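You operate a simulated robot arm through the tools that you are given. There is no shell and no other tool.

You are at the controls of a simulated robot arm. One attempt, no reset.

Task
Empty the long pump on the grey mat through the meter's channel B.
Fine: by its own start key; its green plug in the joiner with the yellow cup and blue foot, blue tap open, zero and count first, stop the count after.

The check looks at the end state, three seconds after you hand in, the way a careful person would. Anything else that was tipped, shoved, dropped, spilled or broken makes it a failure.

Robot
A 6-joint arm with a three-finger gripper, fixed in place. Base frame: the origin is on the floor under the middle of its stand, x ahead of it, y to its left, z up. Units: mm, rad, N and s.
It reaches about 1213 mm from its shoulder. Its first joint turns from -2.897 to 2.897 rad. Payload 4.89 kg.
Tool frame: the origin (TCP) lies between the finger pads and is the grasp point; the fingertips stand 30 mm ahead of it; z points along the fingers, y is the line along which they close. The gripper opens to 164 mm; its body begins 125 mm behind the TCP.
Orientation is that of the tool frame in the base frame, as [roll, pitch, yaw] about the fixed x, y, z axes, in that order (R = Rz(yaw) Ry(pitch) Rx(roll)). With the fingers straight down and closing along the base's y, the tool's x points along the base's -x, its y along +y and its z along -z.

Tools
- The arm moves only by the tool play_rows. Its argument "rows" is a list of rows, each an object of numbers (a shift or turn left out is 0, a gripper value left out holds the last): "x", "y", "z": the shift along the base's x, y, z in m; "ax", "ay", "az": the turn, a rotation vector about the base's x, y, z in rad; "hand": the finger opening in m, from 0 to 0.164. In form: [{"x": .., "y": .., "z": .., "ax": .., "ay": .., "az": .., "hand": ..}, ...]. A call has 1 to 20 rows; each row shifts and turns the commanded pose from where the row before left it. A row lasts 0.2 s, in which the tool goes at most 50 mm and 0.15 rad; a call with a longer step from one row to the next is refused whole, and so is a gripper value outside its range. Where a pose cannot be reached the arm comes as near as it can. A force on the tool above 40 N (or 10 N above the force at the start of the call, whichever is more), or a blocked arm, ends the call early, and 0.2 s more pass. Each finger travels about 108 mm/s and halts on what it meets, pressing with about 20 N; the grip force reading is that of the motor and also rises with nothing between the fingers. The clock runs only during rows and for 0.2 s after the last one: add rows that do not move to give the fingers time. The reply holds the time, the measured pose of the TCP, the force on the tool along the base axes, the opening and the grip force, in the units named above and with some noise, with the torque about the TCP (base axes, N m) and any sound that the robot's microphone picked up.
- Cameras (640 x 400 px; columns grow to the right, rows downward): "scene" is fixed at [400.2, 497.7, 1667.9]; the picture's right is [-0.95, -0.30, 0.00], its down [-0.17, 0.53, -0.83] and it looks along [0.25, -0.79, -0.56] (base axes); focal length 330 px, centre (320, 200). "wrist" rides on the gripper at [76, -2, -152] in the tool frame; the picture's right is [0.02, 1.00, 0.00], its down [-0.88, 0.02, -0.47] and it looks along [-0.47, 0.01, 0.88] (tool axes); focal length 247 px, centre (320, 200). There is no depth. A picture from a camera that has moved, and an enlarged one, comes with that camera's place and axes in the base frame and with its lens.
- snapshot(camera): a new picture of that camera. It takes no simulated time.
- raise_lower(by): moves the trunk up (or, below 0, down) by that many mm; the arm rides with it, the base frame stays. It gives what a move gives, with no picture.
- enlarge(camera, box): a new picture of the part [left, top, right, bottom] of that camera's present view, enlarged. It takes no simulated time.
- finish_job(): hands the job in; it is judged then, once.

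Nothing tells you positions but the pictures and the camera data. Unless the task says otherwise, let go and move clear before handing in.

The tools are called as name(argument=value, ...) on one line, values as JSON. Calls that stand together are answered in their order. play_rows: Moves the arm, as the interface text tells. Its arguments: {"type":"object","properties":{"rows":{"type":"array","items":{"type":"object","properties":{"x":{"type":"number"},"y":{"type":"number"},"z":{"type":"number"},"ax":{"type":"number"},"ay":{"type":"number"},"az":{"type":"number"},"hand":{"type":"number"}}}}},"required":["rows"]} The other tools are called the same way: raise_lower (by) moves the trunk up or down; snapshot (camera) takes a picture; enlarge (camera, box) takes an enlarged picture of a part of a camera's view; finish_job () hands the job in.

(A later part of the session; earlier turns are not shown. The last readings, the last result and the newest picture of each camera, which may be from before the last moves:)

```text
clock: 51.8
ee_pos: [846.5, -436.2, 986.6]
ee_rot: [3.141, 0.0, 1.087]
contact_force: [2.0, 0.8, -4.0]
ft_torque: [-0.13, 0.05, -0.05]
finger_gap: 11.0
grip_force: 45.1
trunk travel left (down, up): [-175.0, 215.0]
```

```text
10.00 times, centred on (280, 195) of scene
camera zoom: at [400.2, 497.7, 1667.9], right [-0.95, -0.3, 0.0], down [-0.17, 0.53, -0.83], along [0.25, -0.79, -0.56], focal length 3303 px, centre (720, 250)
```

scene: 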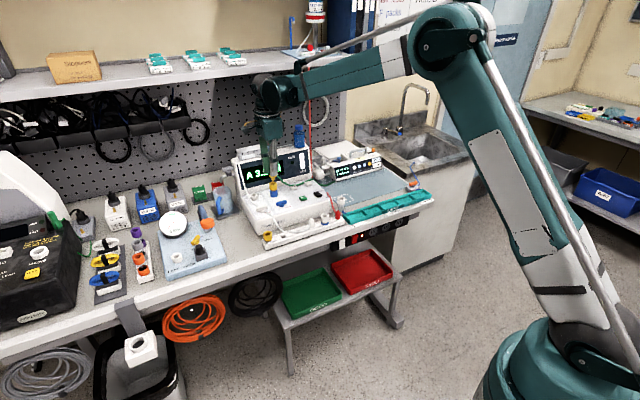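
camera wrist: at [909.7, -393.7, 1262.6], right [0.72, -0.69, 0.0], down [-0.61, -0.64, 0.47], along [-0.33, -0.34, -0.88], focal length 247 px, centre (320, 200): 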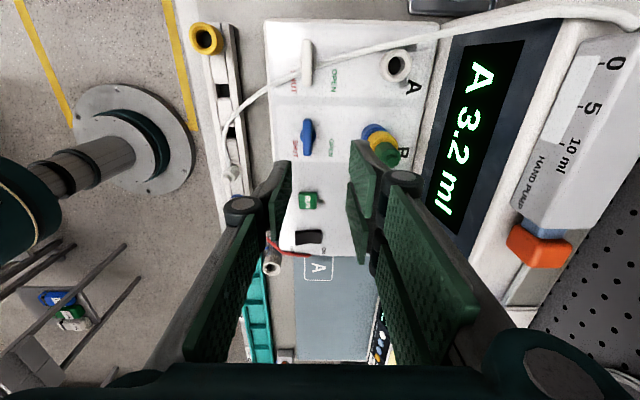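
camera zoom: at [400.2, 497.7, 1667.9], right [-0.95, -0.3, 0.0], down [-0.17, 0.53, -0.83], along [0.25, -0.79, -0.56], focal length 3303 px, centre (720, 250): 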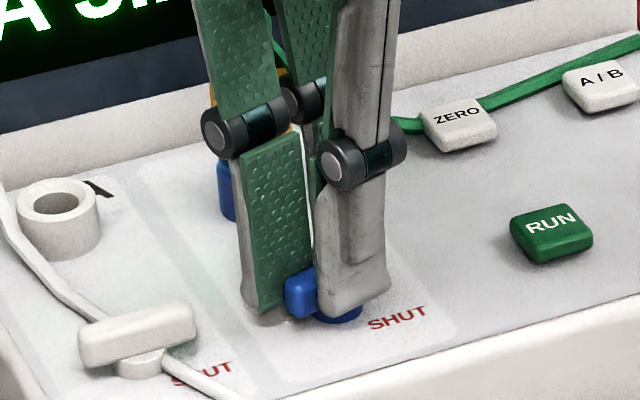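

It turns freely. Continue turning toward 90°.

play_rows(rows=[{"az": 0.1}, {"az": 0.1}, {"az": 0.1}, {"az": 0.1}, {"az": 0.1}, {"az": 0.1}, {"az": 0.1}, {"az": 0.1}, {}])

enlarge(camera="scene", box=[255, 175, 305, 215])

enlarge(camera="wrist", box=[240, 90, 400, 230])

```text
clock: 53.8
ee_pos: [848.6, -435.9, 988.7]
ee_rot: [3.14, -0.001, 1.888]
contact_force: [8.4, 5.2, 6.9]
ft_torque: [0.13, -0.22, -1.78]
finger_gap: 17.3
grip_force: 45.1
trunk travel left (down, up): [-175.0, 215.0]
```

```text
10.00 times, centred on (280, 195) of scene
camera zoom: at [400.2, 497.7, 1667.9], right [-0.95, -0.3, 0.0], down [-0.17, 0.53, -0.83], along [0.25, -0.79, -0.56], focal length 3303 px, centre (720, 250)
```

zoom: 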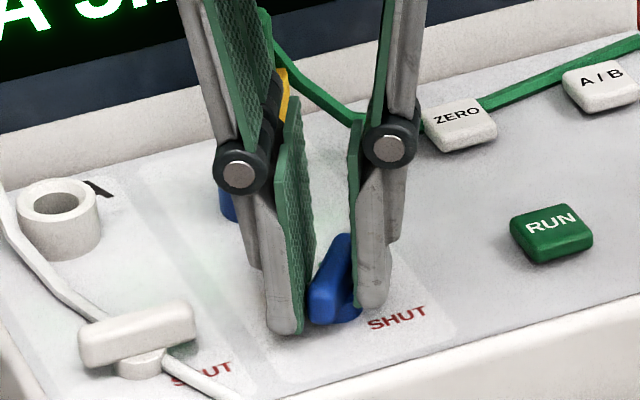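

```text
2.86 times, centred on (320, 160) of wrist
camera zoom: at [822.4, -364.1, 1141.0], right [0.94, 0.33, 0.0], down [0.29, -0.83, 0.47], along [0.16, -0.45, -0.88], focal length 706 px, centre (320, 314)
```

zoom: 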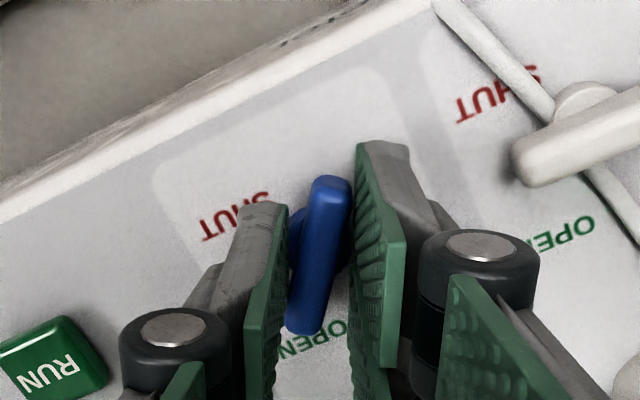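

The tap met its stop with the bar at roughly 45°, pointing to OPEN (like the vent tap's open position); torque -1.8 N·m confirms the stop. I'll back the tool off a little to relieve it, then open the fingers.

play_rows(rows=[{"az": -0.1}, {"az": -0.08}, {}, {}])

enlarge(camera="wrist", box=[240, 90, 400, 230])

```text
clock: 54.8
ee_pos: [846.3, -436.3, 988.5]
ee_rot: [3.141, -0.001, 1.705]
contact_force: [5.3, 7.4, -1.7]
ft_torque: [0.06, -0.19, -1.56]
finger_gap: 11.0
grip_force: 44.9
trunk travel left (down, up): [-175.0, 215.0]
```

```text
2.86 times, centred on (320, 160) of wrist
camera zoom: at [835.4, -360.8, 1140.4], right [0.99, 0.15, 0.0], down [0.14, -0.87, 0.47], along [0.07, -0.47, -0.88], focal length 706 px, centre (320, 314)
```

zoom: 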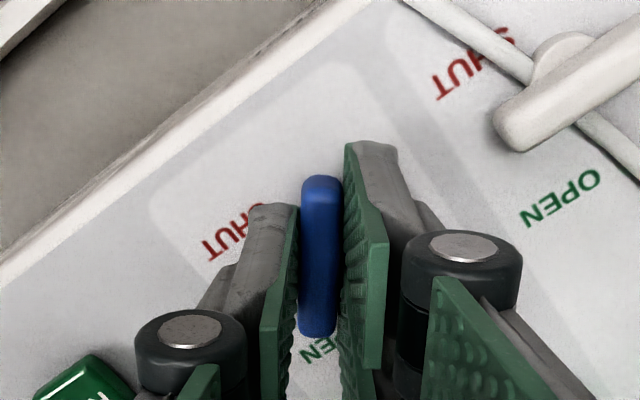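

The pads are aligned with the bar at its stop. Releasing now and rising.

play_rows(rows=[{"hand": 0.03}, {"hand": 0.04}, {}, {"z": 0.015}, {"z": 0.025}, {"z": 0.025}, {"z": 0.02}, {}])

enlarge(camera="wrist", box=[200, 60, 440, 220])

enlarge(camera="scene", box=[225, 140, 335, 220])

```text
clock: 56.6
ee_pos: [846.5, -436.1, 1072.8]
ee_rot: [3.14, 0.001, 1.706]
contact_force: [0.8, -0.7, 0.9]
ft_torque: [-0.05, -0.04, -0.02]
finger_gap: 40.0
grip_force: 0.1
trunk travel left (down, up): [-175.0, 215.0]
```

```text
2.50 times, centred on (320, 140) of wrist
camera zoom: at [835.5, -361.1, 1225.1], right [0.99, 0.16, 0.0], down [0.14, -0.87, 0.47], along [0.07, -0.47, -0.88], focal length 617 px, centre (320, 350)
```

zoom: 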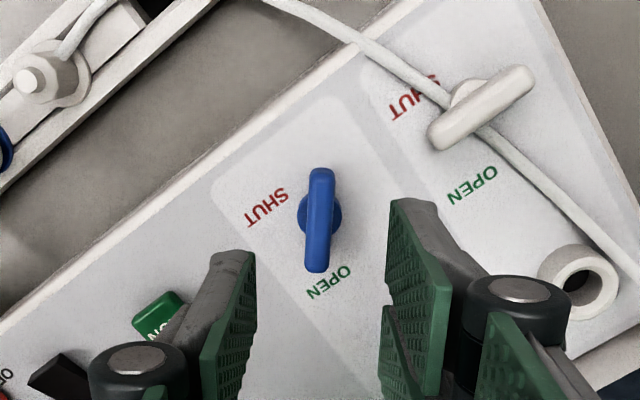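

```text
5.00 times, centred on (280, 180) of scene
camera zoom: at [400.2, 497.7, 1667.9], right [-0.95, -0.3, 0.0], down [-0.17, 0.53, -0.83], along [0.25, -0.79, -0.56], focal length 1652 px, centre (520, 300)
```

zoom: 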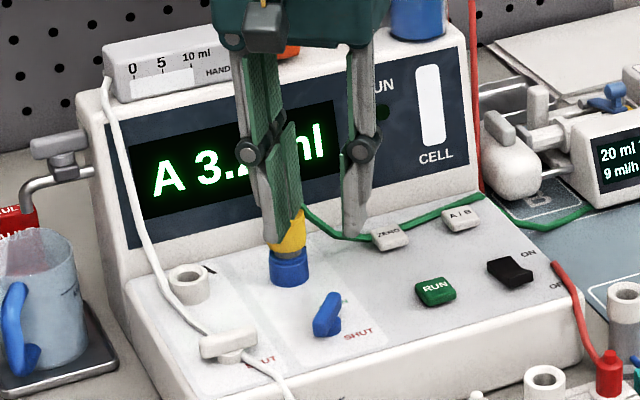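

The blue tap now points at OPEN. Next I close the fingers and tilt the hand so the thumb's outer edge is the lowest point for pressing keys: turn back -0.92 rad, then lean the body about 25° toward the robot.

play_rows(rows=[{"az": -0.1315, "hand": 0.02}, {"az": -0.1315, "hand": 0.0}, {"az": -0.1315}, {"az": -0.1315}, {"az": -0.1315}, {"az": -0.1315}, {"az": -0.1315}, {"ax": -0.062, "ay": -0.0614}, {"ax": -0.062, "ay": -0.0614}, {"ax": -0.062, "ay": -0.0614}, {"ax": -0.062, "ay": -0.0614}, {"ax": -0.062, "ay": -0.0614}, {}, {}])

snapshot(camera="wrist")

enlarge(camera="scene", box=[225, 110, 345, 220])

```text
clock: 59.6
ee_pos: [846.4, -435.5, 1073.8]
ee_rot: [2.706, 0.003, 0.785]
contact_force: [-0.8, -0.2, 0.0]
ft_torque: [0.0, -0.04, -0.02]
finger_gap: 0.0
grip_force: 20.1
trunk travel left (down, up): [-175.0, 215.0]
```

```text
taken
camera wrist: at [854.5, -336.2, 1210.7], right [0.66, -0.63, 0.42], down [-0.75, -0.49, 0.44], along [-0.07, -0.61, -0.79], focal length 247 px, centre (320, 200)
```

wrist: 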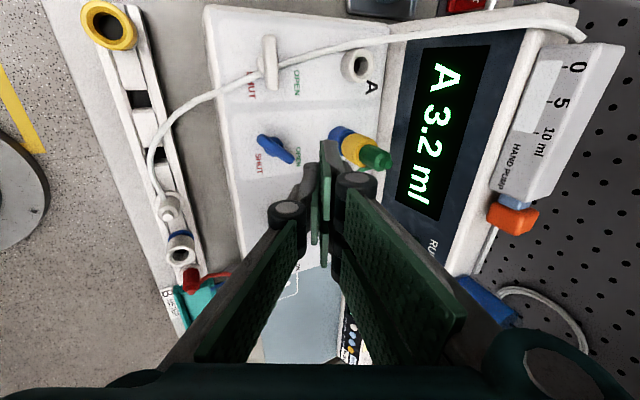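

```text
3.64 times, centred on (285, 165) of scene
camera zoom: at [400.2, 497.7, 1667.9], right [-0.95, -0.3, 0.0], down [-0.17, 0.53, -0.83], along [0.25, -0.79, -0.56], focal length 1201 px, centre (447, 327)
```

zoom: 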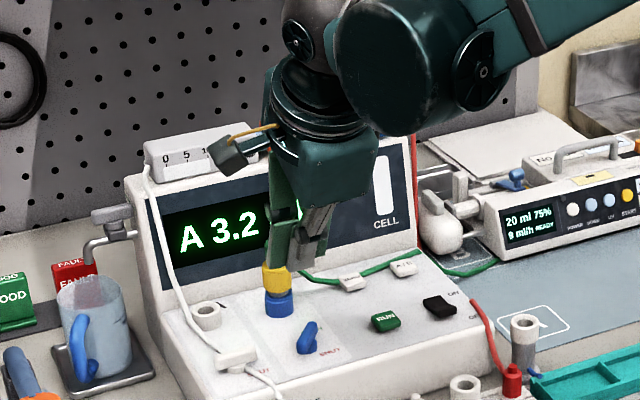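

The tilt is good. Now I move above the A/B key for a close look (high, z ≈ 1060).

play_rows(rows=[{"x": -0.004, "y": -0.017, "z": -0.002}, {"x": -0.008, "y": -0.037, "z": -0.003}, {"x": -0.008, "y": -0.037, "z": -0.003}, {"x": -0.008, "y": -0.037, "z": -0.003}, {"x": -0.007, "y": -0.032, "z": -0.003}, {"x": -0.004, "y": -0.018}, {}, {}])

snapshot(camera="wrist")

enlarge(camera="wrist", box=[220, 60, 420, 210])

enlarge(camera="scene", box=[280, 145, 340, 205])

```text
clock: 61.4
ee_pos: [808.2, -612.5, 1060.0]
ee_rot: [2.705, 0.001, 0.785]
contact_force: [0.1, -0.5, -0.4]
ft_torque: [0.0, -0.01, 0.01]
finger_gap: 0.1
grip_force: 19.9
trunk travel left (down, up): [-175.0, 215.0]
```

```text
taken
camera wrist: at [815.6, -512.8, 1197.5], right [0.66, -0.63, 0.42], down [-0.75, -0.49, 0.44], along [-0.07, -0.61, -0.79], focal length 247 px, centre (320, 200)
```

wrist: 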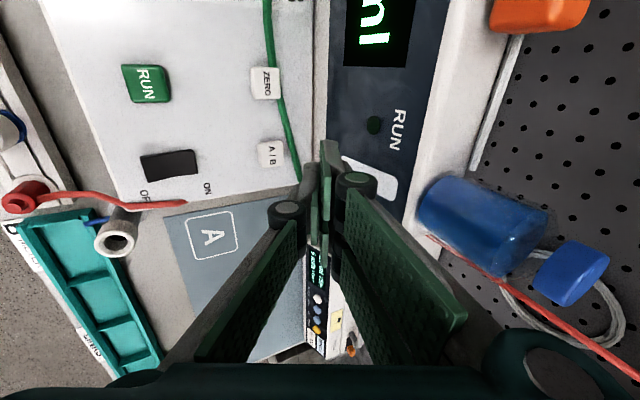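

```text
2.67 times, centred on (320, 135) of wrist
camera zoom: at [815.6, -512.8, 1197.5], right [0.66, -0.63, 0.42], down [-0.75, -0.49, 0.44], along [-0.07, -0.61, -0.79], focal length 659 px, centre (320, 373)
```

zoom: 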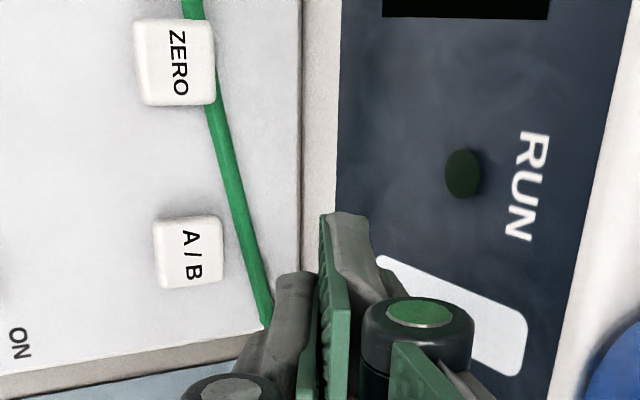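

```text
6.67 times, centred on (310, 175) of scene
camera zoom: at [400.2, 497.7, 1667.9], right [-0.95, -0.3, 0.0], down [-0.17, 0.53, -0.83], along [0.25, -0.79, -0.56], focal length 2202 px, centre (387, 367)
```

zoom: 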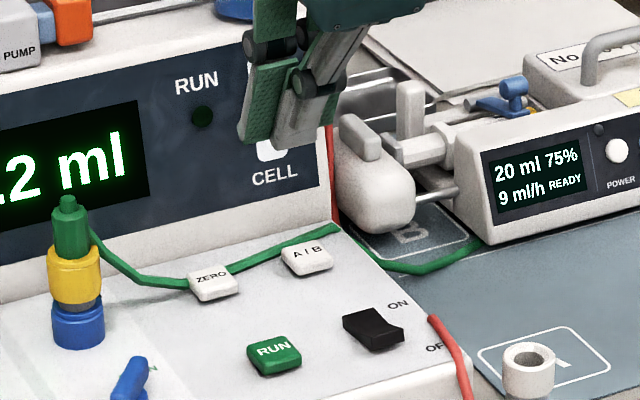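

Triangulated: A/B key top at about (802.6, -608.7, 957), ZERO at (848.4, -563.2, 958). I'll bring the thumb edge to about 10 mm above A/B and check.

play_rows(rows=[{"x": -0.0069, "y": 0.0051, "z": -0.015}, {"z": -0.02}, {"z": -0.015}, {"z": -0.01}, {}, {}])

enlarge(camera="wrist", box=[240, 100, 400, 240])

enlarge(camera="scene", box=[285, 155, 325, 190])

```text
clock: 62.8
ee_pos: [800.3, -609.6, 998.7]
ee_rot: [2.706, 0.002, 0.785]
contact_force: [0.0, -0.5, 0.2]
ft_torque: [0.02, -0.01, -0.02]
finger_gap: 0.3
grip_force: 19.2
trunk travel left (down, up): [-175.0, 215.0]
```

```text
2.86 times, centred on (320, 170) of wrist
camera zoom: at [808.6, -509.6, 1136.9], right [0.66, -0.63, 0.42], down [-0.75, -0.49, 0.44], along [-0.07, -0.61, -0.79], focal length 706 px, centre (320, 286)
```

zoom: 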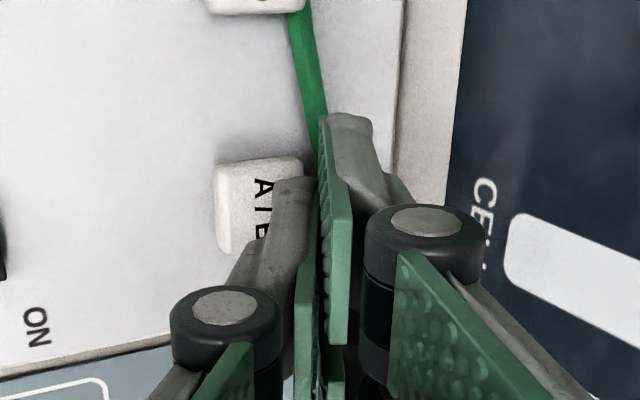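

```text
11.43 times, centred on (305, 172) of scene
camera zoom: at [400.2, 497.7, 1667.9], right [-0.95, -0.3, 0.0], down [-0.17, 0.53, -0.83], along [0.25, -0.79, -0.56], focal length 3775 px, centre (491, 514)
```

zoom: 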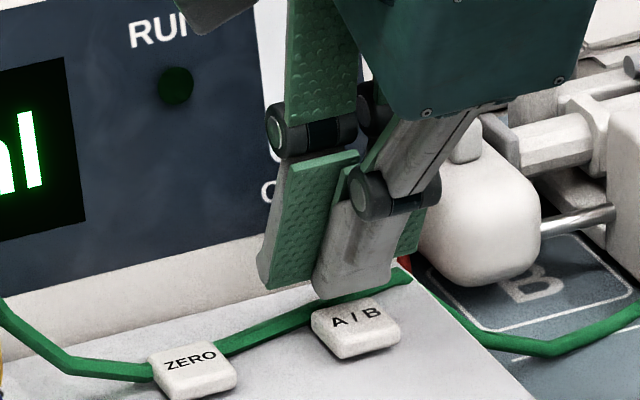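

The thumb edge is above the A/B key. I'll press down in small steps.

play_rows(rows=[{"z": -0.003}, {"z": -0.003}, {"z": -0.002}, {"z": -0.002}, {}])

enlarge(camera="scene", box=[225, 140, 335, 210])

```text
clock: 64.0
ee_pos: [801.5, -609.0, 990.1]
ee_rot: [2.706, 0.001, 0.784]
contact_force: [-0.8, 0.8, -0.8]
ft_torque: [-0.01, -0.01, 0.0]
finger_gap: 0.0
grip_force: 19.8
trunk travel left (down, up): [-175.0, 215.0]
```

```text
5.71 times, centred on (280, 175) of scene
camera zoom: at [400.2, 497.7, 1667.9], right [-0.95, -0.3, 0.0], down [-0.17, 0.53, -0.83], along [0.25, -0.79, -0.56], focal length 1888 px, centre (549, 343)
```

zoom: 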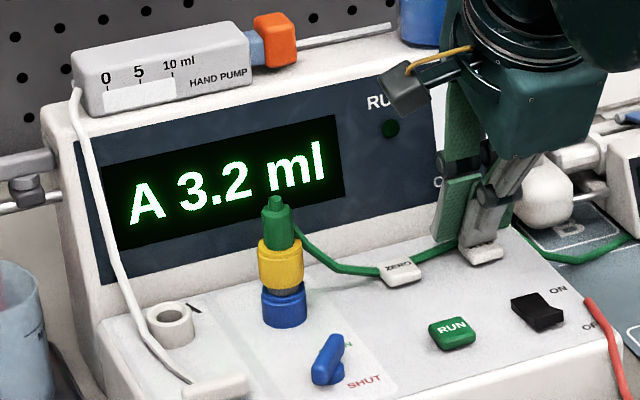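

No force yet. I'll continue down in 1.5 mm steps.

play_rows(rows=[{"z": -0.0015}, {"z": -0.0015}, {"z": -0.0015}, {}])

enlarge(camera="scene", box=[225, 140, 335, 210])

```text
clock: 65.0
ee_pos: [801.4, -609.5, 986.2]
ee_rot: [2.705, 0.002, 0.785]
contact_force: [0.1, 0.3, 2.1]
ft_torque: [0.03, -0.03, -0.02]
finger_gap: 0.2
grip_force: 20.3
trunk travel left (down, up): [-175.0, 215.0]
heard: click
```

```text
5.71 times, centred on (280, 175) of scene
camera zoom: at [400.2, 497.7, 1667.9], right [-0.95, -0.3, 0.0], down [-0.17, 0.53, -0.83], along [0.25, -0.79, -0.56], focal length 1888 px, centre (549, 343)
```

zoom: 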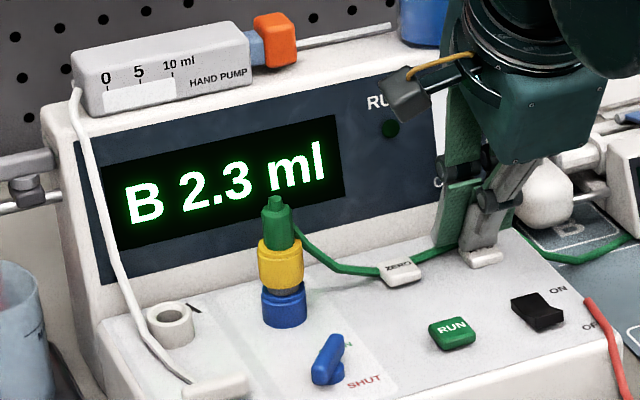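

Click heard; the display reads "B 2.3 ml". I'll rise and move 64.6 mm along the bench to ZERO.

play_rows(rows=[{"z": 0.01}, {"z": 0.015}, {"x": 0.011, "y": 0.011}, {"x": 0.0115, "y": 0.0115}, {"x": 0.0115, "y": 0.0115}, {"x": 0.0118, "y": 0.0115}, {"z": -0.007}, {"z": -0.006}, {}, {}])

enlarge(camera="wrist", box=[240, 100, 400, 240])

enlarge(camera="scene", box=[270, 160, 310, 195])

```text
clock: 67.2
ee_pos: [847.1, -563.0, 995.6]
ee_rot: [2.705, 0.001, 0.785]
contact_force: [0.5, -0.2, -0.5]
ft_torque: [0.01, -0.01, 0.01]
finger_gap: 0.1
grip_force: 19.9
trunk travel left (down, up): [-175.0, 215.0]
```

```text
2.86 times, centred on (320, 170) of wrist
camera zoom: at [855.3, -463.2, 1133.1], right [0.66, -0.63, 0.42], down [-0.75, -0.49, 0.44], along [-0.07, -0.61, -0.79], focal length 706 px, centre (320, 286)
```

zoom: 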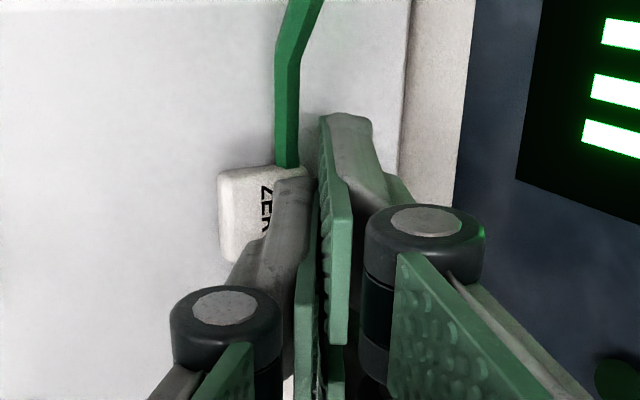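

```text
11.43 times, centred on (290, 178) of scene
camera zoom: at [400.2, 497.7, 1667.9], right [-0.95, -0.3, 0.0], down [-0.17, 0.53, -0.83], along [0.25, -0.79, -0.56], focal length 3775 px, centre (663, 457)
```

zoom: 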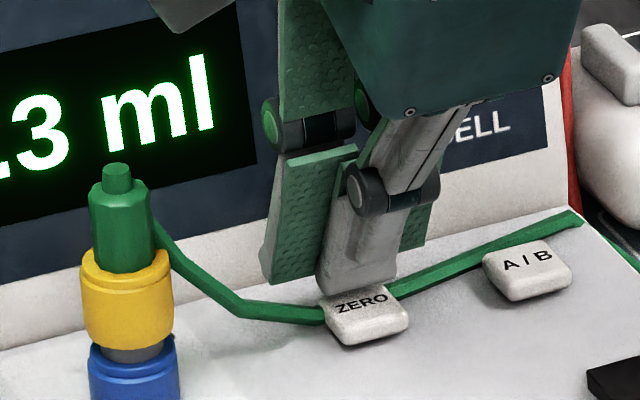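

Thumb edge is over ZERO. Pressing in steps.

play_rows(rows=[{"x": -0.001, "y": 0.001, "z": -0.003}, {"z": -0.002}, {"z": -0.0015}, {"z": -0.0015}, {"z": -0.0015}, {}])

enlarge(camera="scene", box=[225, 140, 335, 210])

```text
clock: 68.6
ee_pos: [847.2, -562.8, 988.7]
ee_rot: [2.705, 0.002, 0.788]
contact_force: [0.1, 0.6, 0.9]
ft_torque: [0.0, 0.0, 0.06]
finger_gap: 0.2
grip_force: 19.3
trunk travel left (down, up): [-175.0, 215.0]
```

```text
5.71 times, centred on (280, 175) of scene
camera zoom: at [400.2, 497.7, 1667.9], right [-0.95, -0.3, 0.0], down [-0.17, 0.53, -0.83], along [0.25, -0.79, -0.56], focal length 1888 px, centre (549, 343)
```

zoom: 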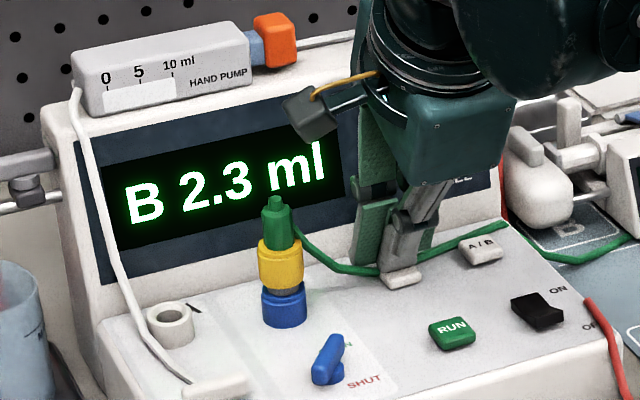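

play_rows(rows=[{"z": -0.0015}, {"z": -0.0015}, {}])

enlarge(camera="scene", box=[225, 140, 335, 210])

```text
clock: 69.4
ee_pos: [846.0, -562.4, 985.1]
ee_rot: [2.706, 0.0, 0.787]
contact_force: [-1.1, 0.1, 3.7]
ft_torque: [0.01, -0.02, 0.01]
finger_gap: 0.0
grip_force: 19.6
trunk travel left (down, up): [-175.0, 215.0]
heard: click
```

```text
5.71 times, centred on (280, 175) of scene
camera zoom: at [400.2, 497.7, 1667.9], right [-0.95, -0.3, 0.0], down [-0.17, 0.53, -0.83], along [0.25, -0.79, -0.56], focal length 1888 px, centre (549, 343)
```

zoom: 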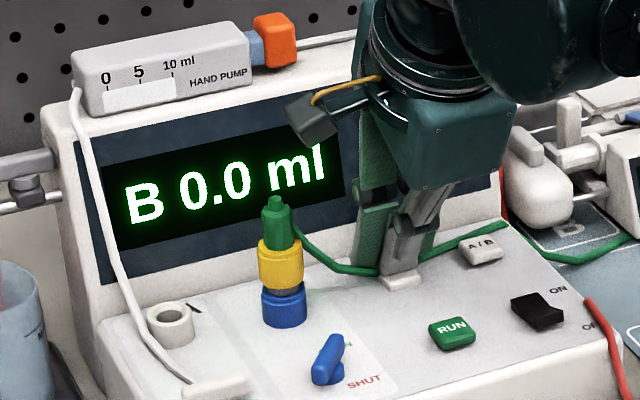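

Display reads "B 0.0 ml". Next is RUN (count), at about (783.5, -499.5, 957). I'll rise and move to it.

play_rows(rows=[{"z": 0.01}, {"z": 0.02}, {"x": -0.01, "y": 0.01}, {"x": -0.018, "y": 0.018}, {"x": -0.018, "y": 0.018}, {"x": -0.0178, "y": 0.0182}, {"z": -0.01}, {"z": -0.008}, {}, {}])

enlarge(camera="wrist", box=[240, 100, 400, 240])

enlarge(camera="scene", box=[280, 170, 320, 205])

```text
clock: 71.6
ee_pos: [783.5, -500.2, 996.3]
ee_rot: [2.707, 0.0, 0.785]
contact_force: [0.9, -0.5, -0.9]
ft_torque: [0.04, 0.04, 0.02]
finger_gap: 0.0
grip_force: 20.1
trunk travel left (down, up): [-175.0, 215.0]
```

```text
2.86 times, centred on (320, 170) of wrist
camera zoom: at [790.1, -398.5, 1134.2], right [0.66, -0.63, 0.42], down [-0.75, -0.49, 0.44], along [-0.07, -0.6, -0.79], focal length 706 px, centre (320, 286)
```

zoom: 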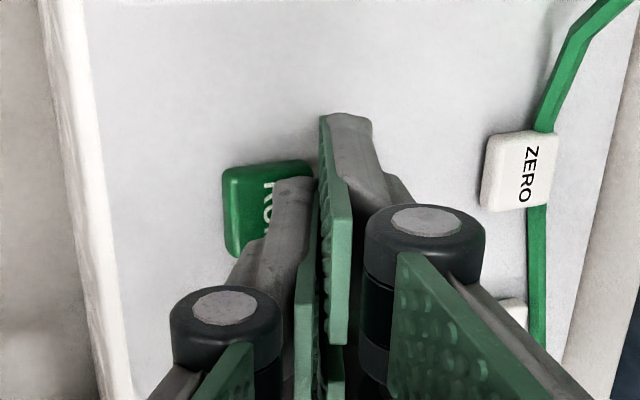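

```text
11.43 times, centred on (300, 188) of scene
camera zoom: at [400.2, 497.7, 1667.9], right [-0.95, -0.3, 0.0], down [-0.17, 0.53, -0.83], along [0.25, -0.79, -0.56], focal length 3775 px, centre (549, 343)
```

zoom: 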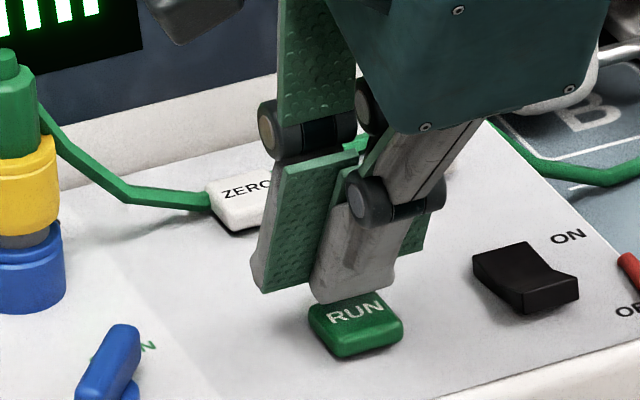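

The thumb edge is over RUN, same relation as before. Pressing until it clicks.

play_rows(rows=[{"z": -0.003}, {"z": -0.003}, {"z": -0.0015}, {"z": -0.0015}, {}])

enlarge(camera="scene", box=[225, 140, 335, 210])

```text
clock: 72.8
ee_pos: [782.4, -498.7, 987.5]
ee_rot: [2.706, 0.0, 0.785]
contact_force: [-0.3, 0.1, 1.1]
ft_torque: [0.0, -0.01, -0.01]
finger_gap: 0.0
grip_force: 20.0
trunk travel left (down, up): [-175.0, 215.0]
```

```text
5.71 times, centred on (280, 175) of scene
camera zoom: at [400.2, 497.7, 1667.9], right [-0.95, -0.3, 0.0], down [-0.17, 0.53, -0.83], along [0.25, -0.79, -0.56], focal length 1888 px, centre (549, 343)
```

zoom: 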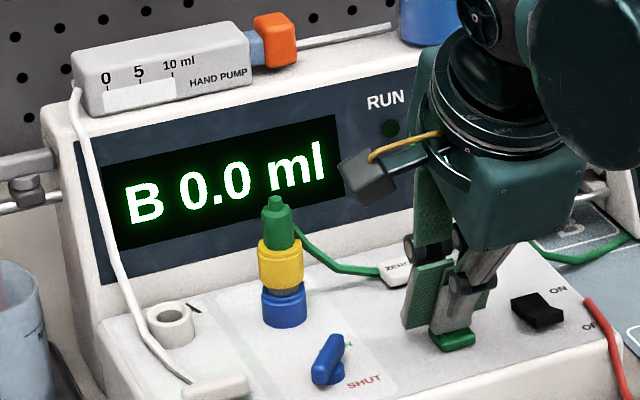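

play_rows(rows=[{"z": -0.0015}, {"z": -0.0015}, {}])

enlarge(camera="scene", box=[225, 140, 335, 210])

```text
clock: 73.6
ee_pos: [781.9, -498.3, 984.1]
ee_rot: [2.705, 0.002, 0.785]
contact_force: [0.2, -1.3, 2.2]
ft_torque: [-0.01, 0.01, 0.01]
finger_gap: 0.0
grip_force: 20.1
trunk travel left (down, up): [-175.0, 215.0]
heard: click
```

```text
5.71 times, centred on (280, 175) of scene
camera zoom: at [400.2, 497.7, 1667.9], right [-0.95, -0.3, 0.0], down [-0.17, 0.53, -0.83], along [0.25, -0.79, -0.56], focal length 1888 px, centre (549, 343)
```

zoom: 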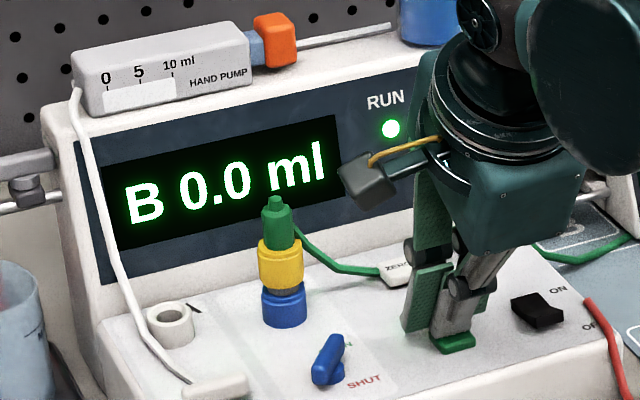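

The green RUN lamp is lit and B reads 0.0. Now I rise and move toward the pump on the mat to get a close look at the START key.

play_rows(rows=[{"z": 0.01}, {"z": 0.025}, {"z": 0.03}, {"z": 0.03}, {"x": -0.012, "y": -0.02}, {"x": -0.02, "y": -0.036}, {"x": -0.02, "y": -0.036}, {"x": -0.02, "y": -0.036}, {"x": -0.02, "y": -0.036}, {"x": -0.02, "y": -0.036}, {"x": -0.012, "y": -0.02}, {}, {}])

snapshot(camera="wrist")

snapshot(camera="scene")

enlarge(camera="scene", box=[310, 130, 400, 200])

```text
clock: 76.4
ee_pos: [656.9, -716.4, 1079.5]
ee_rot: [2.706, 0.003, 0.786]
contact_force: [0.5, 0.0, 0.2]
ft_torque: [0.03, -0.05, 0.06]
finger_gap: 0.2
grip_force: 19.9
trunk travel left (down, up): [-175.0, 215.0]
```

```text
taken
camera wrist: at [665.3, -617.0, 1217.1], right [0.66, -0.63, 0.42], down [-0.75, -0.49, 0.44], along [-0.07, -0.6, -0.79], focal length 247 px, centre (320, 200)
```

wrist: 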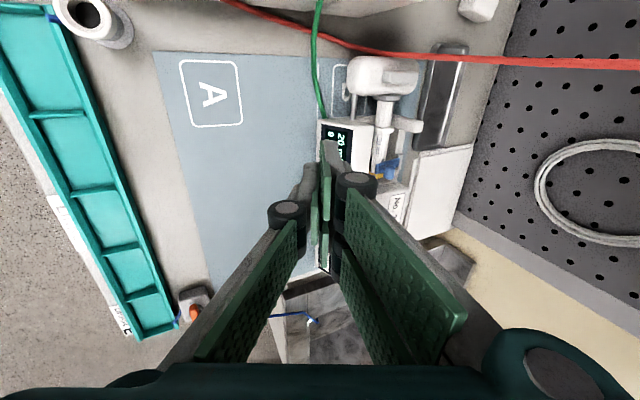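

```text
taken
```

scene: 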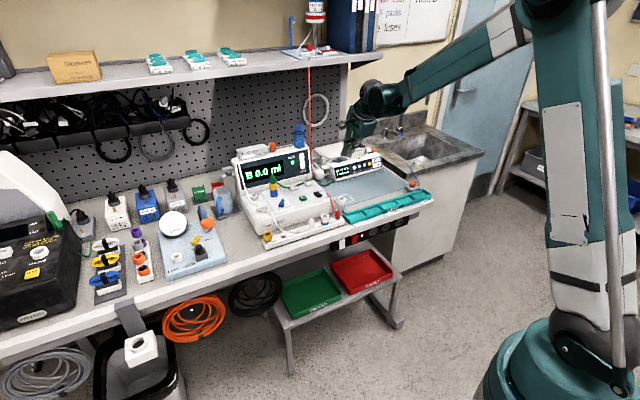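

```text
5.71 times, centred on (355, 165) of scene
camera zoom: at [400.2, 497.7, 1667.9], right [-0.95, -0.3, 0.0], down [-0.17, 0.53, -0.83], along [0.25, -0.79, -0.56], focal length 1888 px, centre (120, 400)
```

zoom: 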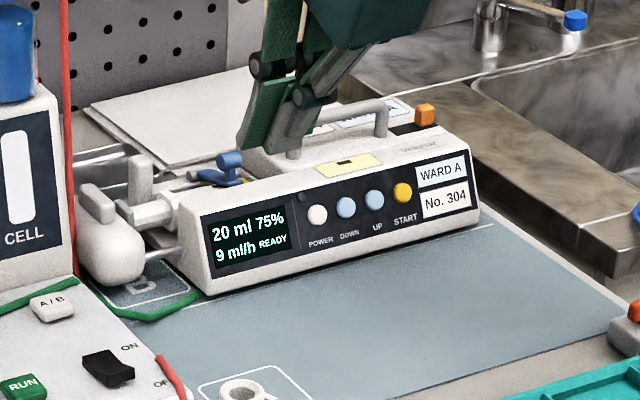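

The pump panel leans back only slightly (nearly vertical), so START must be pushed mostly horizontally. I'll un-tilt, turn the tool +90° (camera to the front), moving back and toward the pump's right end, then tilt it 45° so one finger corner leads.

play_rows(rows=[{"ax": 0.0775, "ay": 0.0768}, {"ax": 0.0775, "ay": 0.0768}, {"ax": 0.0775, "ay": 0.0768}, {"ax": 0.0775, "ay": 0.0768}, {"az": 0.1428, "x": -0.0149, "y": -0.0069}, {"az": 0.1428, "x": -0.0149, "y": -0.0069}, {"az": 0.1428, "x": -0.0149, "y": -0.0069}, {"az": 0.1428, "x": -0.0149, "y": -0.0069}, {"az": 0.1428, "x": -0.0149, "y": -0.0069}, {"az": 0.1428, "x": -0.0149, "y": -0.0069}, {"az": 0.1428, "x": -0.0149, "y": -0.0069}, {"az": 0.1428, "x": -0.0149, "y": -0.0069}, {"az": 0.1428, "x": -0.0149, "y": -0.0069}, {"az": 0.1428, "x": -0.0149, "y": -0.0069}, {"az": 0.1428, "x": -0.0149, "y": -0.0069}, {}, {}])

play_rows(rows=[{"ax": -0.0929, "ay": -0.092}, {"ax": -0.0929, "ay": -0.092}, {"ax": -0.0929, "ay": -0.092}, {"ax": -0.0929, "ay": -0.092}, {"ax": -0.0929, "ay": -0.092}, {"ax": -0.0929, "ay": -0.092}, {}, {}])

snapshot(camera="wrist")

snapshot(camera="scene")

```text
clock: 80.0
ee_pos: [493.6, -796.0, 1078.2]
ee_rot: [3.141, 0.0, 2.357]
contact_force: [0.5, -0.5, 0.1]
ft_torque: [-0.01, -0.05, -0.01]
finger_gap: 0.0
grip_force: 19.8
trunk travel left (down, up): [-175.0, 215.0]
```

```text
clock: 81.8
ee_pos: [494.6, -794.7, 1080.8]
ee_rot: [-3.138, 0.786, 2.359]
contact_force: [0.0, 0.2, -0.8]
ft_torque: [-0.01, 0.0, -0.02]
finger_gap: 0.0
grip_force: 20.2
trunk travel left (down, up): [-175.0, 215.0]
```

```text
taken
camera wrist: at [379.8, -681.4, 1133.5], right [0.7, 0.72, -0.02], down [0.22, -0.19, 0.96], along [0.68, -0.67, -0.29], focal length 247 px, centre (320, 200)
```

wrist: 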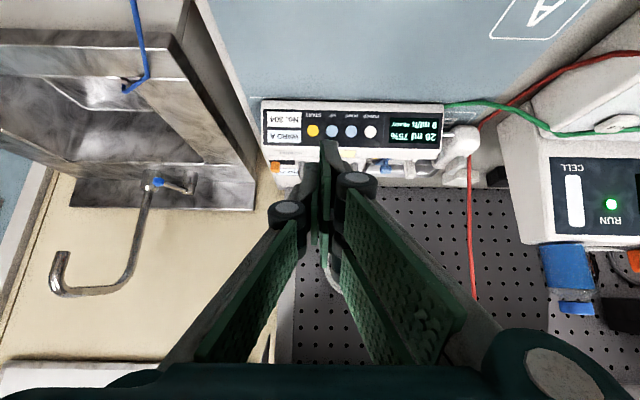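

```text
taken
```

scene: 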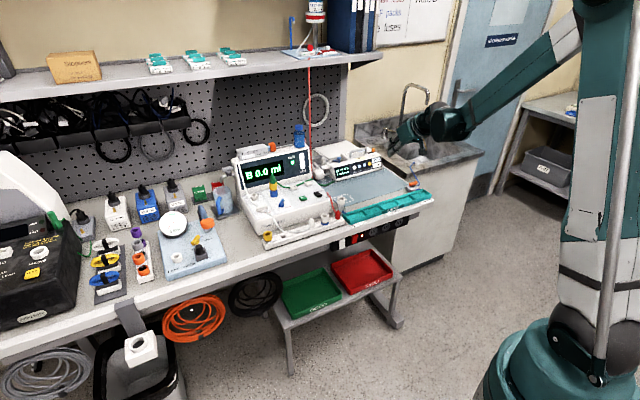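

The pump front is visible from the front now. I'll zoom on the keys.

enlarge(camera="wrist", box=[250, 80, 470, 200])

enlarge(camera="scene", box=[330, 140, 400, 190])

```text
2.91 times, centred on (360, 140) of wrist
camera zoom: at [379.8, -681.4, 1133.5], right [0.7, 0.72, -0.02], down [0.22, -0.19, 0.96], along [0.68, -0.67, -0.29], focal length 718 px, centre (204, 374)
```

zoom: 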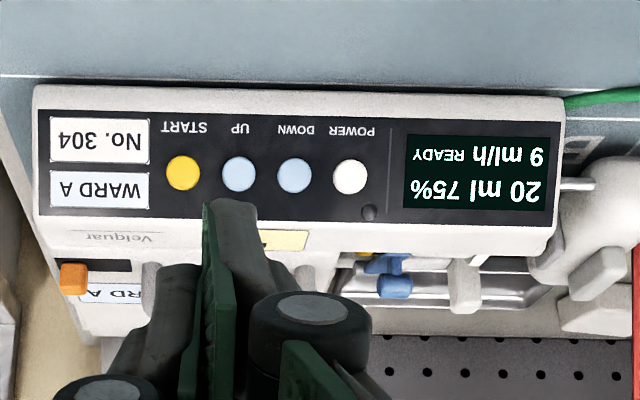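

```text
8.00 times, centred on (365, 165) of scene
camera zoom: at [400.2, 497.7, 1667.9], right [-0.95, -0.3, 0.0], down [-0.17, 0.53, -0.83], along [0.25, -0.79, -0.56], focal length 2642 px, centre (-40, 480)
```

zoom: 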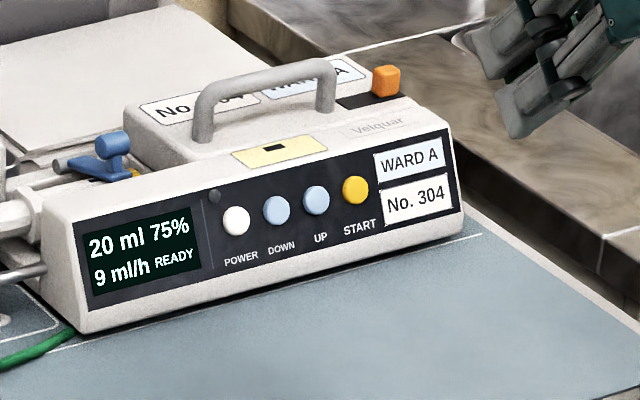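

START is at about (599, -914, 928). A 45° tilt would put the lower finger too close to the mat, so I'll reduce the tilt to 25° and approach to about 35 mm in front of the key.

play_rows(rows=[{"ax": 0.0827, "ay": 0.0818}, {"ax": 0.0827, "ay": 0.0818}, {"ax": 0.0827, "ay": 0.0818}, {"x": 0.0144, "y": -0.0219, "z": -0.02}, {"x": 0.0144, "y": -0.0219, "z": -0.02}, {"x": 0.0144, "y": -0.0218, "z": -0.02}, {"z": -0.02}, {"z": -0.02}, {"z": -0.015}, {}, {}])

snapshot(camera="wrist")

enlarge(camera="wrist", box=[240, 80, 420, 220])

enlarge(camera="scene", box=[335, 130, 405, 190])

```text
clock: 84.2
ee_pos: [538.5, -860.4, 962.2]
ee_rot: [-3.14, 0.434, 2.357]
contact_force: [0.6, -0.4, -0.2]
ft_torque: [0.02, 0.01, 0.01]
finger_gap: 0.0
grip_force: 20.0
trunk travel left (down, up): [-175.0, 215.0]
```

```text
taken
camera wrist: at [442.8, -766.4, 1069.5], right [0.69, 0.72, -0.01], down [0.44, -0.41, 0.8], along [0.57, -0.56, -0.6], focal length 247 px, centre (320, 200)
```

wrist: 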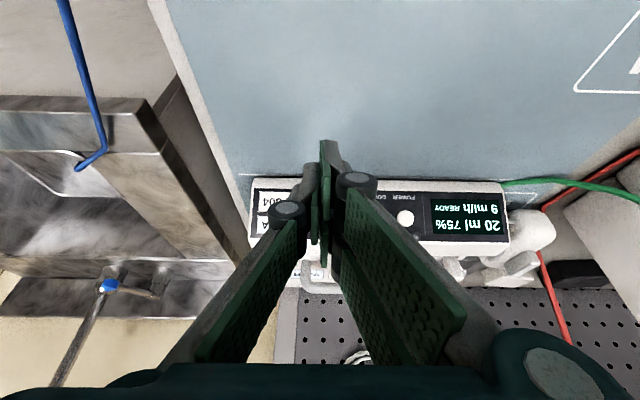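

```text
2.86 times, centred on (330, 150) of wrist
camera zoom: at [442.8, -766.4, 1069.5], right [0.69, 0.72, -0.01], down [0.44, -0.41, 0.8], along [0.57, -0.56, -0.6], focal length 706 px, centre (291, 343)
```

zoom: 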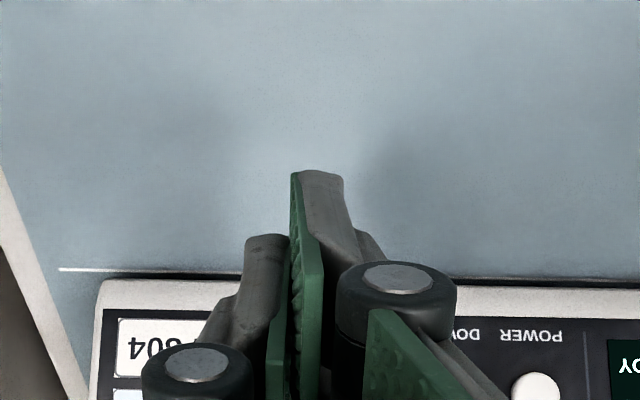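

```text
6.67 times, centred on (370, 160) of scene
camera zoom: at [400.2, 497.7, 1667.9], right [-0.95, -0.3, 0.0], down [-0.17, 0.53, -0.83], along [0.25, -0.79, -0.56], focal length 2202 px, centre (-13, 467)
```

zoom: 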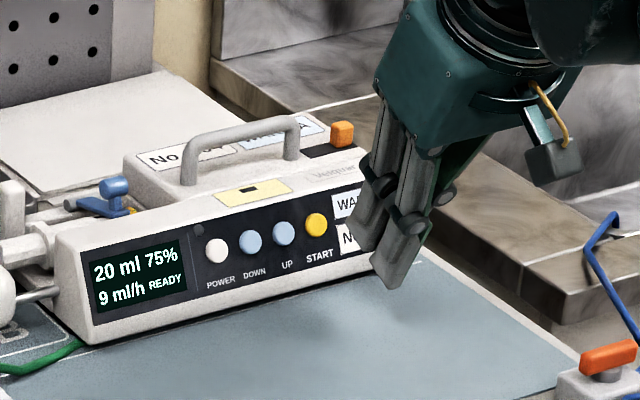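

The fingers are in front of the pump. Let me zoom in to see exactly where the leading finger corner is relative to START.

enlarge(camera="scene", box=[362, 145, 392, 178])

```text
12.12 times, centred on (377, 162) of scene
camera zoom: at [400.2, 497.7, 1667.9], right [-0.95, -0.3, 0.0], down [-0.17, 0.53, -0.83], along [0.25, -0.79, -0.56], focal length 4004 px, centre (-371, 667)
```

zoom: 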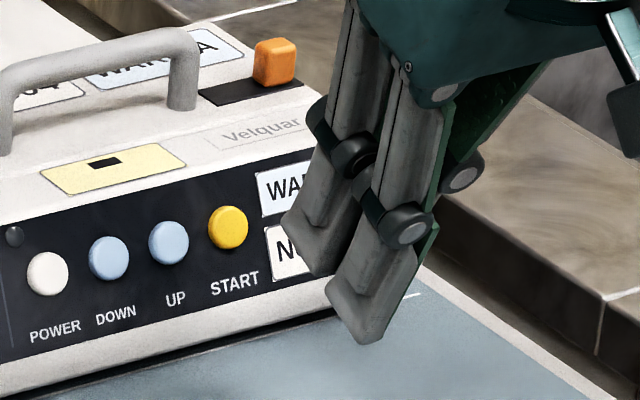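

The leading corner of the rear finger is aligned with START; the panel slopes about 30° back. I'll approach along that line by about 37 mm, then check.

play_rows(rows=[{"x": 0.0034, "y": -0.0035, "z": -0.0022}, {"x": 0.0034, "y": -0.0035, "z": -0.0022}, {"x": 0.0034, "y": -0.0035, "z": -0.0022}, {"x": 0.0034, "y": -0.0035, "z": -0.0022}, {"x": 0.0034, "y": -0.0035, "z": -0.0022}, {"x": 0.0034, "y": -0.0035, "z": -0.0022}, {}, {}])

enlarge(camera="scene", box=[362, 145, 392, 178])

enlarge(camera="wrist", box=[240, 100, 420, 240])

```text
clock: 86.0
ee_pos: [559.1, -880.5, 950.7]
ee_rot: [-3.139, 0.436, 2.358]
contact_force: [0.6, 0.0, 0.2]
ft_torque: [0.03, -0.01, 0.03]
finger_gap: 0.0
grip_force: 20.3
trunk travel left (down, up): [-175.0, 215.0]
```

```text
12.12 times, centred on (377, 162) of scene
camera zoom: at [400.2, 497.7, 1667.9], right [-0.95, -0.3, 0.0], down [-0.17, 0.53, -0.83], along [0.25, -0.79, -0.56], focal length 4004 px, centre (-371, 667)
```

zoom: 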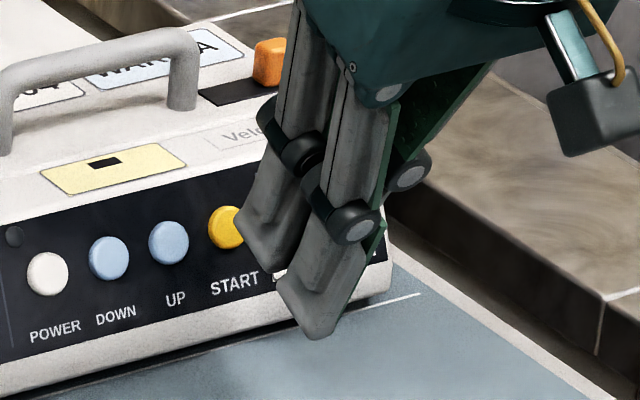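

```text
2.86 times, centred on (330, 170) of wrist
camera zoom: at [463.6, -786.8, 1057.1], right [0.69, 0.72, -0.01], down [0.44, -0.41, 0.8], along [0.57, -0.56, -0.6], focal length 706 px, centre (291, 286)
```

zoom: 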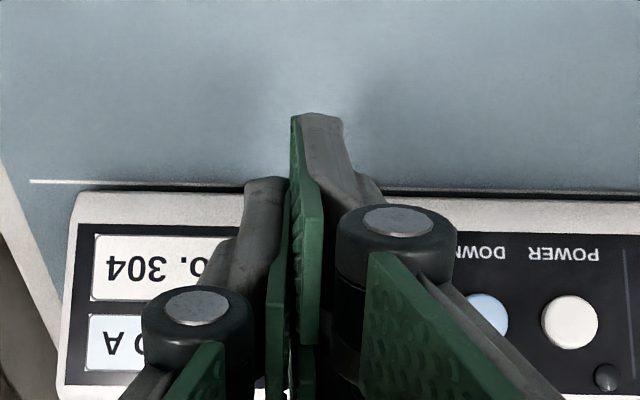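

About 13–15 mm remain. I'll advance 10 mm in 2 mm steps, then check.

play_rows(rows=[{"x": 0.0012, "y": -0.0012, "z": -0.001}, {"x": 0.0012, "y": -0.0012, "z": -0.001}, {"x": 0.0012, "y": -0.0012, "z": -0.001}, {"x": 0.0012, "y": -0.0012, "z": -0.001}, {"x": 0.0012, "y": -0.0012, "z": -0.001}, {}])

enlarge(camera="scene", box=[362, 145, 392, 178])

```text
clock: 87.4
ee_pos: [564.6, -887.0, 945.7]
ee_rot: [-3.141, 0.435, 2.357]
contact_force: [0.4, 0.0, -0.5]
ft_torque: [-0.02, -0.01, -0.01]
finger_gap: 0.3
grip_force: 20.1
trunk travel left (down, up): [-175.0, 215.0]
```

```text
12.12 times, centred on (377, 162) of scene
camera zoom: at [400.2, 497.7, 1667.9], right [-0.95, -0.3, 0.0], down [-0.17, 0.53, -0.83], along [0.25, -0.79, -0.56], focal length 4004 px, centre (-371, 667)
```

zoom: 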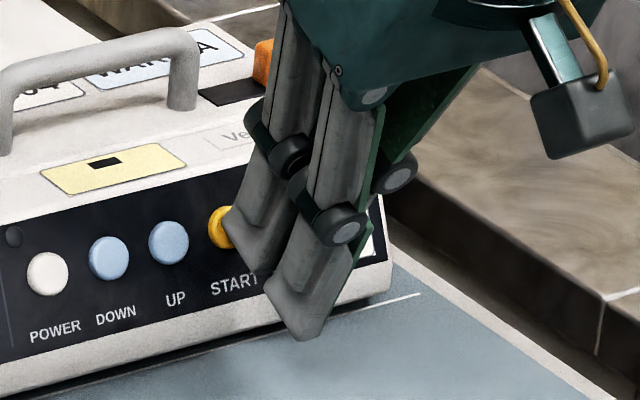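

Still free. I'll advance in 1.5 mm steps until the click.

play_rows(rows=[{"x": 0.0009, "y": -0.0009, "z": -0.0007}, {"x": 0.0009, "y": -0.0009, "z": -0.0007}, {"x": 0.0009, "y": -0.0009, "z": -0.0007}, {}])

enlarge(camera="scene", box=[325, 140, 392, 185])

```text
clock: 88.4
ee_pos: [567.7, -890.0, 945.1]
ee_rot: [-3.14, 0.435, 2.356]
contact_force: [-3.7, 2.1, 1.2]
ft_torque: [-0.05, 0.01, -0.01]
finger_gap: 0.0
grip_force: 19.6
trunk travel left (down, up): [-175.0, 215.0]
heard: click
```

```text
8.89 times, centred on (358, 162) of scene
camera zoom: at [400.2, 497.7, 1667.9], right [-0.95, -0.3, 0.0], down [-0.17, 0.53, -0.83], along [0.25, -0.79, -0.56], focal length 2936 px, centre (-22, 533)
```

zoom: 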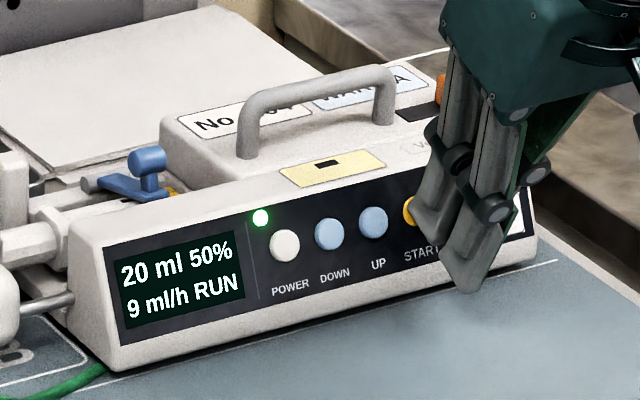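

Click: the pump shows RUN and is already at 50%. I'll back off from the key and watch the pump and meter.

play_rows(rows=[{"x": -0.003, "y": 0.003, "z": 0.002}, {"x": -0.01, "y": 0.01, "z": 0.006}, {"x": -0.015, "y": 0.015, "z": 0.01}])

enlarge(camera="scene", box=[225, 120, 395, 220])

```text
clock: 89.2
ee_pos: [540.9, -862.0, 962.2]
ee_rot: [-3.139, 0.436, 2.355]
contact_force: [0.7, 0.2, -1.3]
ft_torque: [0.09, 0.03, -0.01]
finger_gap: 0.2
grip_force: 19.8
trunk travel left (down, up): [-175.0, 215.0]
```

```text
3.76 times, centred on (310, 170) of scene
camera zoom: at [400.2, 497.7, 1667.9], right [-0.95, -0.3, 0.0], down [-0.17, 0.53, -0.83], along [0.25, -0.79, -0.56], focal length 1244 px, centre (358, 313)
```

zoom: 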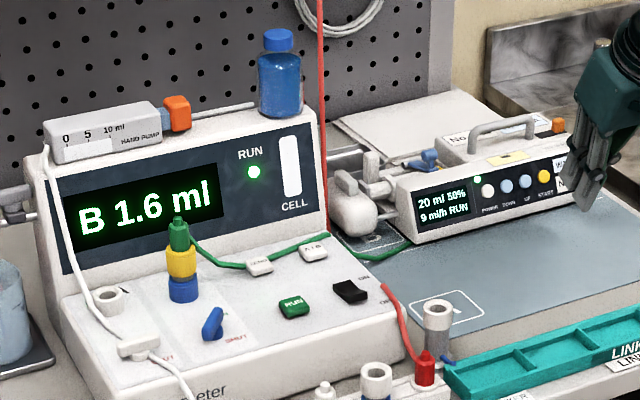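

Meter B counts 1.6 ml and rising, pump running. I'll rise clear while it runs and keep watching.

play_rows(rows=[{"x": -0.01, "y": 0.01, "z": 0.02}, {"z": 0.03}, {"z": 0.03}, {"z": 0.03}, {}])

enlarge(camera="scene", box=[225, 120, 395, 220])

```text
clock: 90.4
ee_pos: [529.1, -852.2, 1071.8]
ee_rot: [-3.139, 0.437, 2.356]
contact_force: [-0.4, 0.5, 0.2]
ft_torque: [0.0, -0.02, -0.04]
finger_gap: 0.0
grip_force: 20.1
trunk travel left (down, up): [-175.0, 215.0]
```

```text
3.76 times, centred on (310, 170) of scene
camera zoom: at [400.2, 497.7, 1667.9], right [-0.95, -0.3, 0.0], down [-0.17, 0.53, -0.83], along [0.25, -0.79, -0.56], focal length 1244 px, centre (358, 313)
```

zoom: 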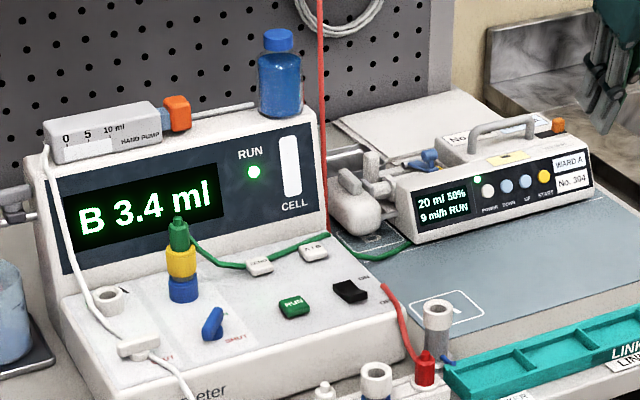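

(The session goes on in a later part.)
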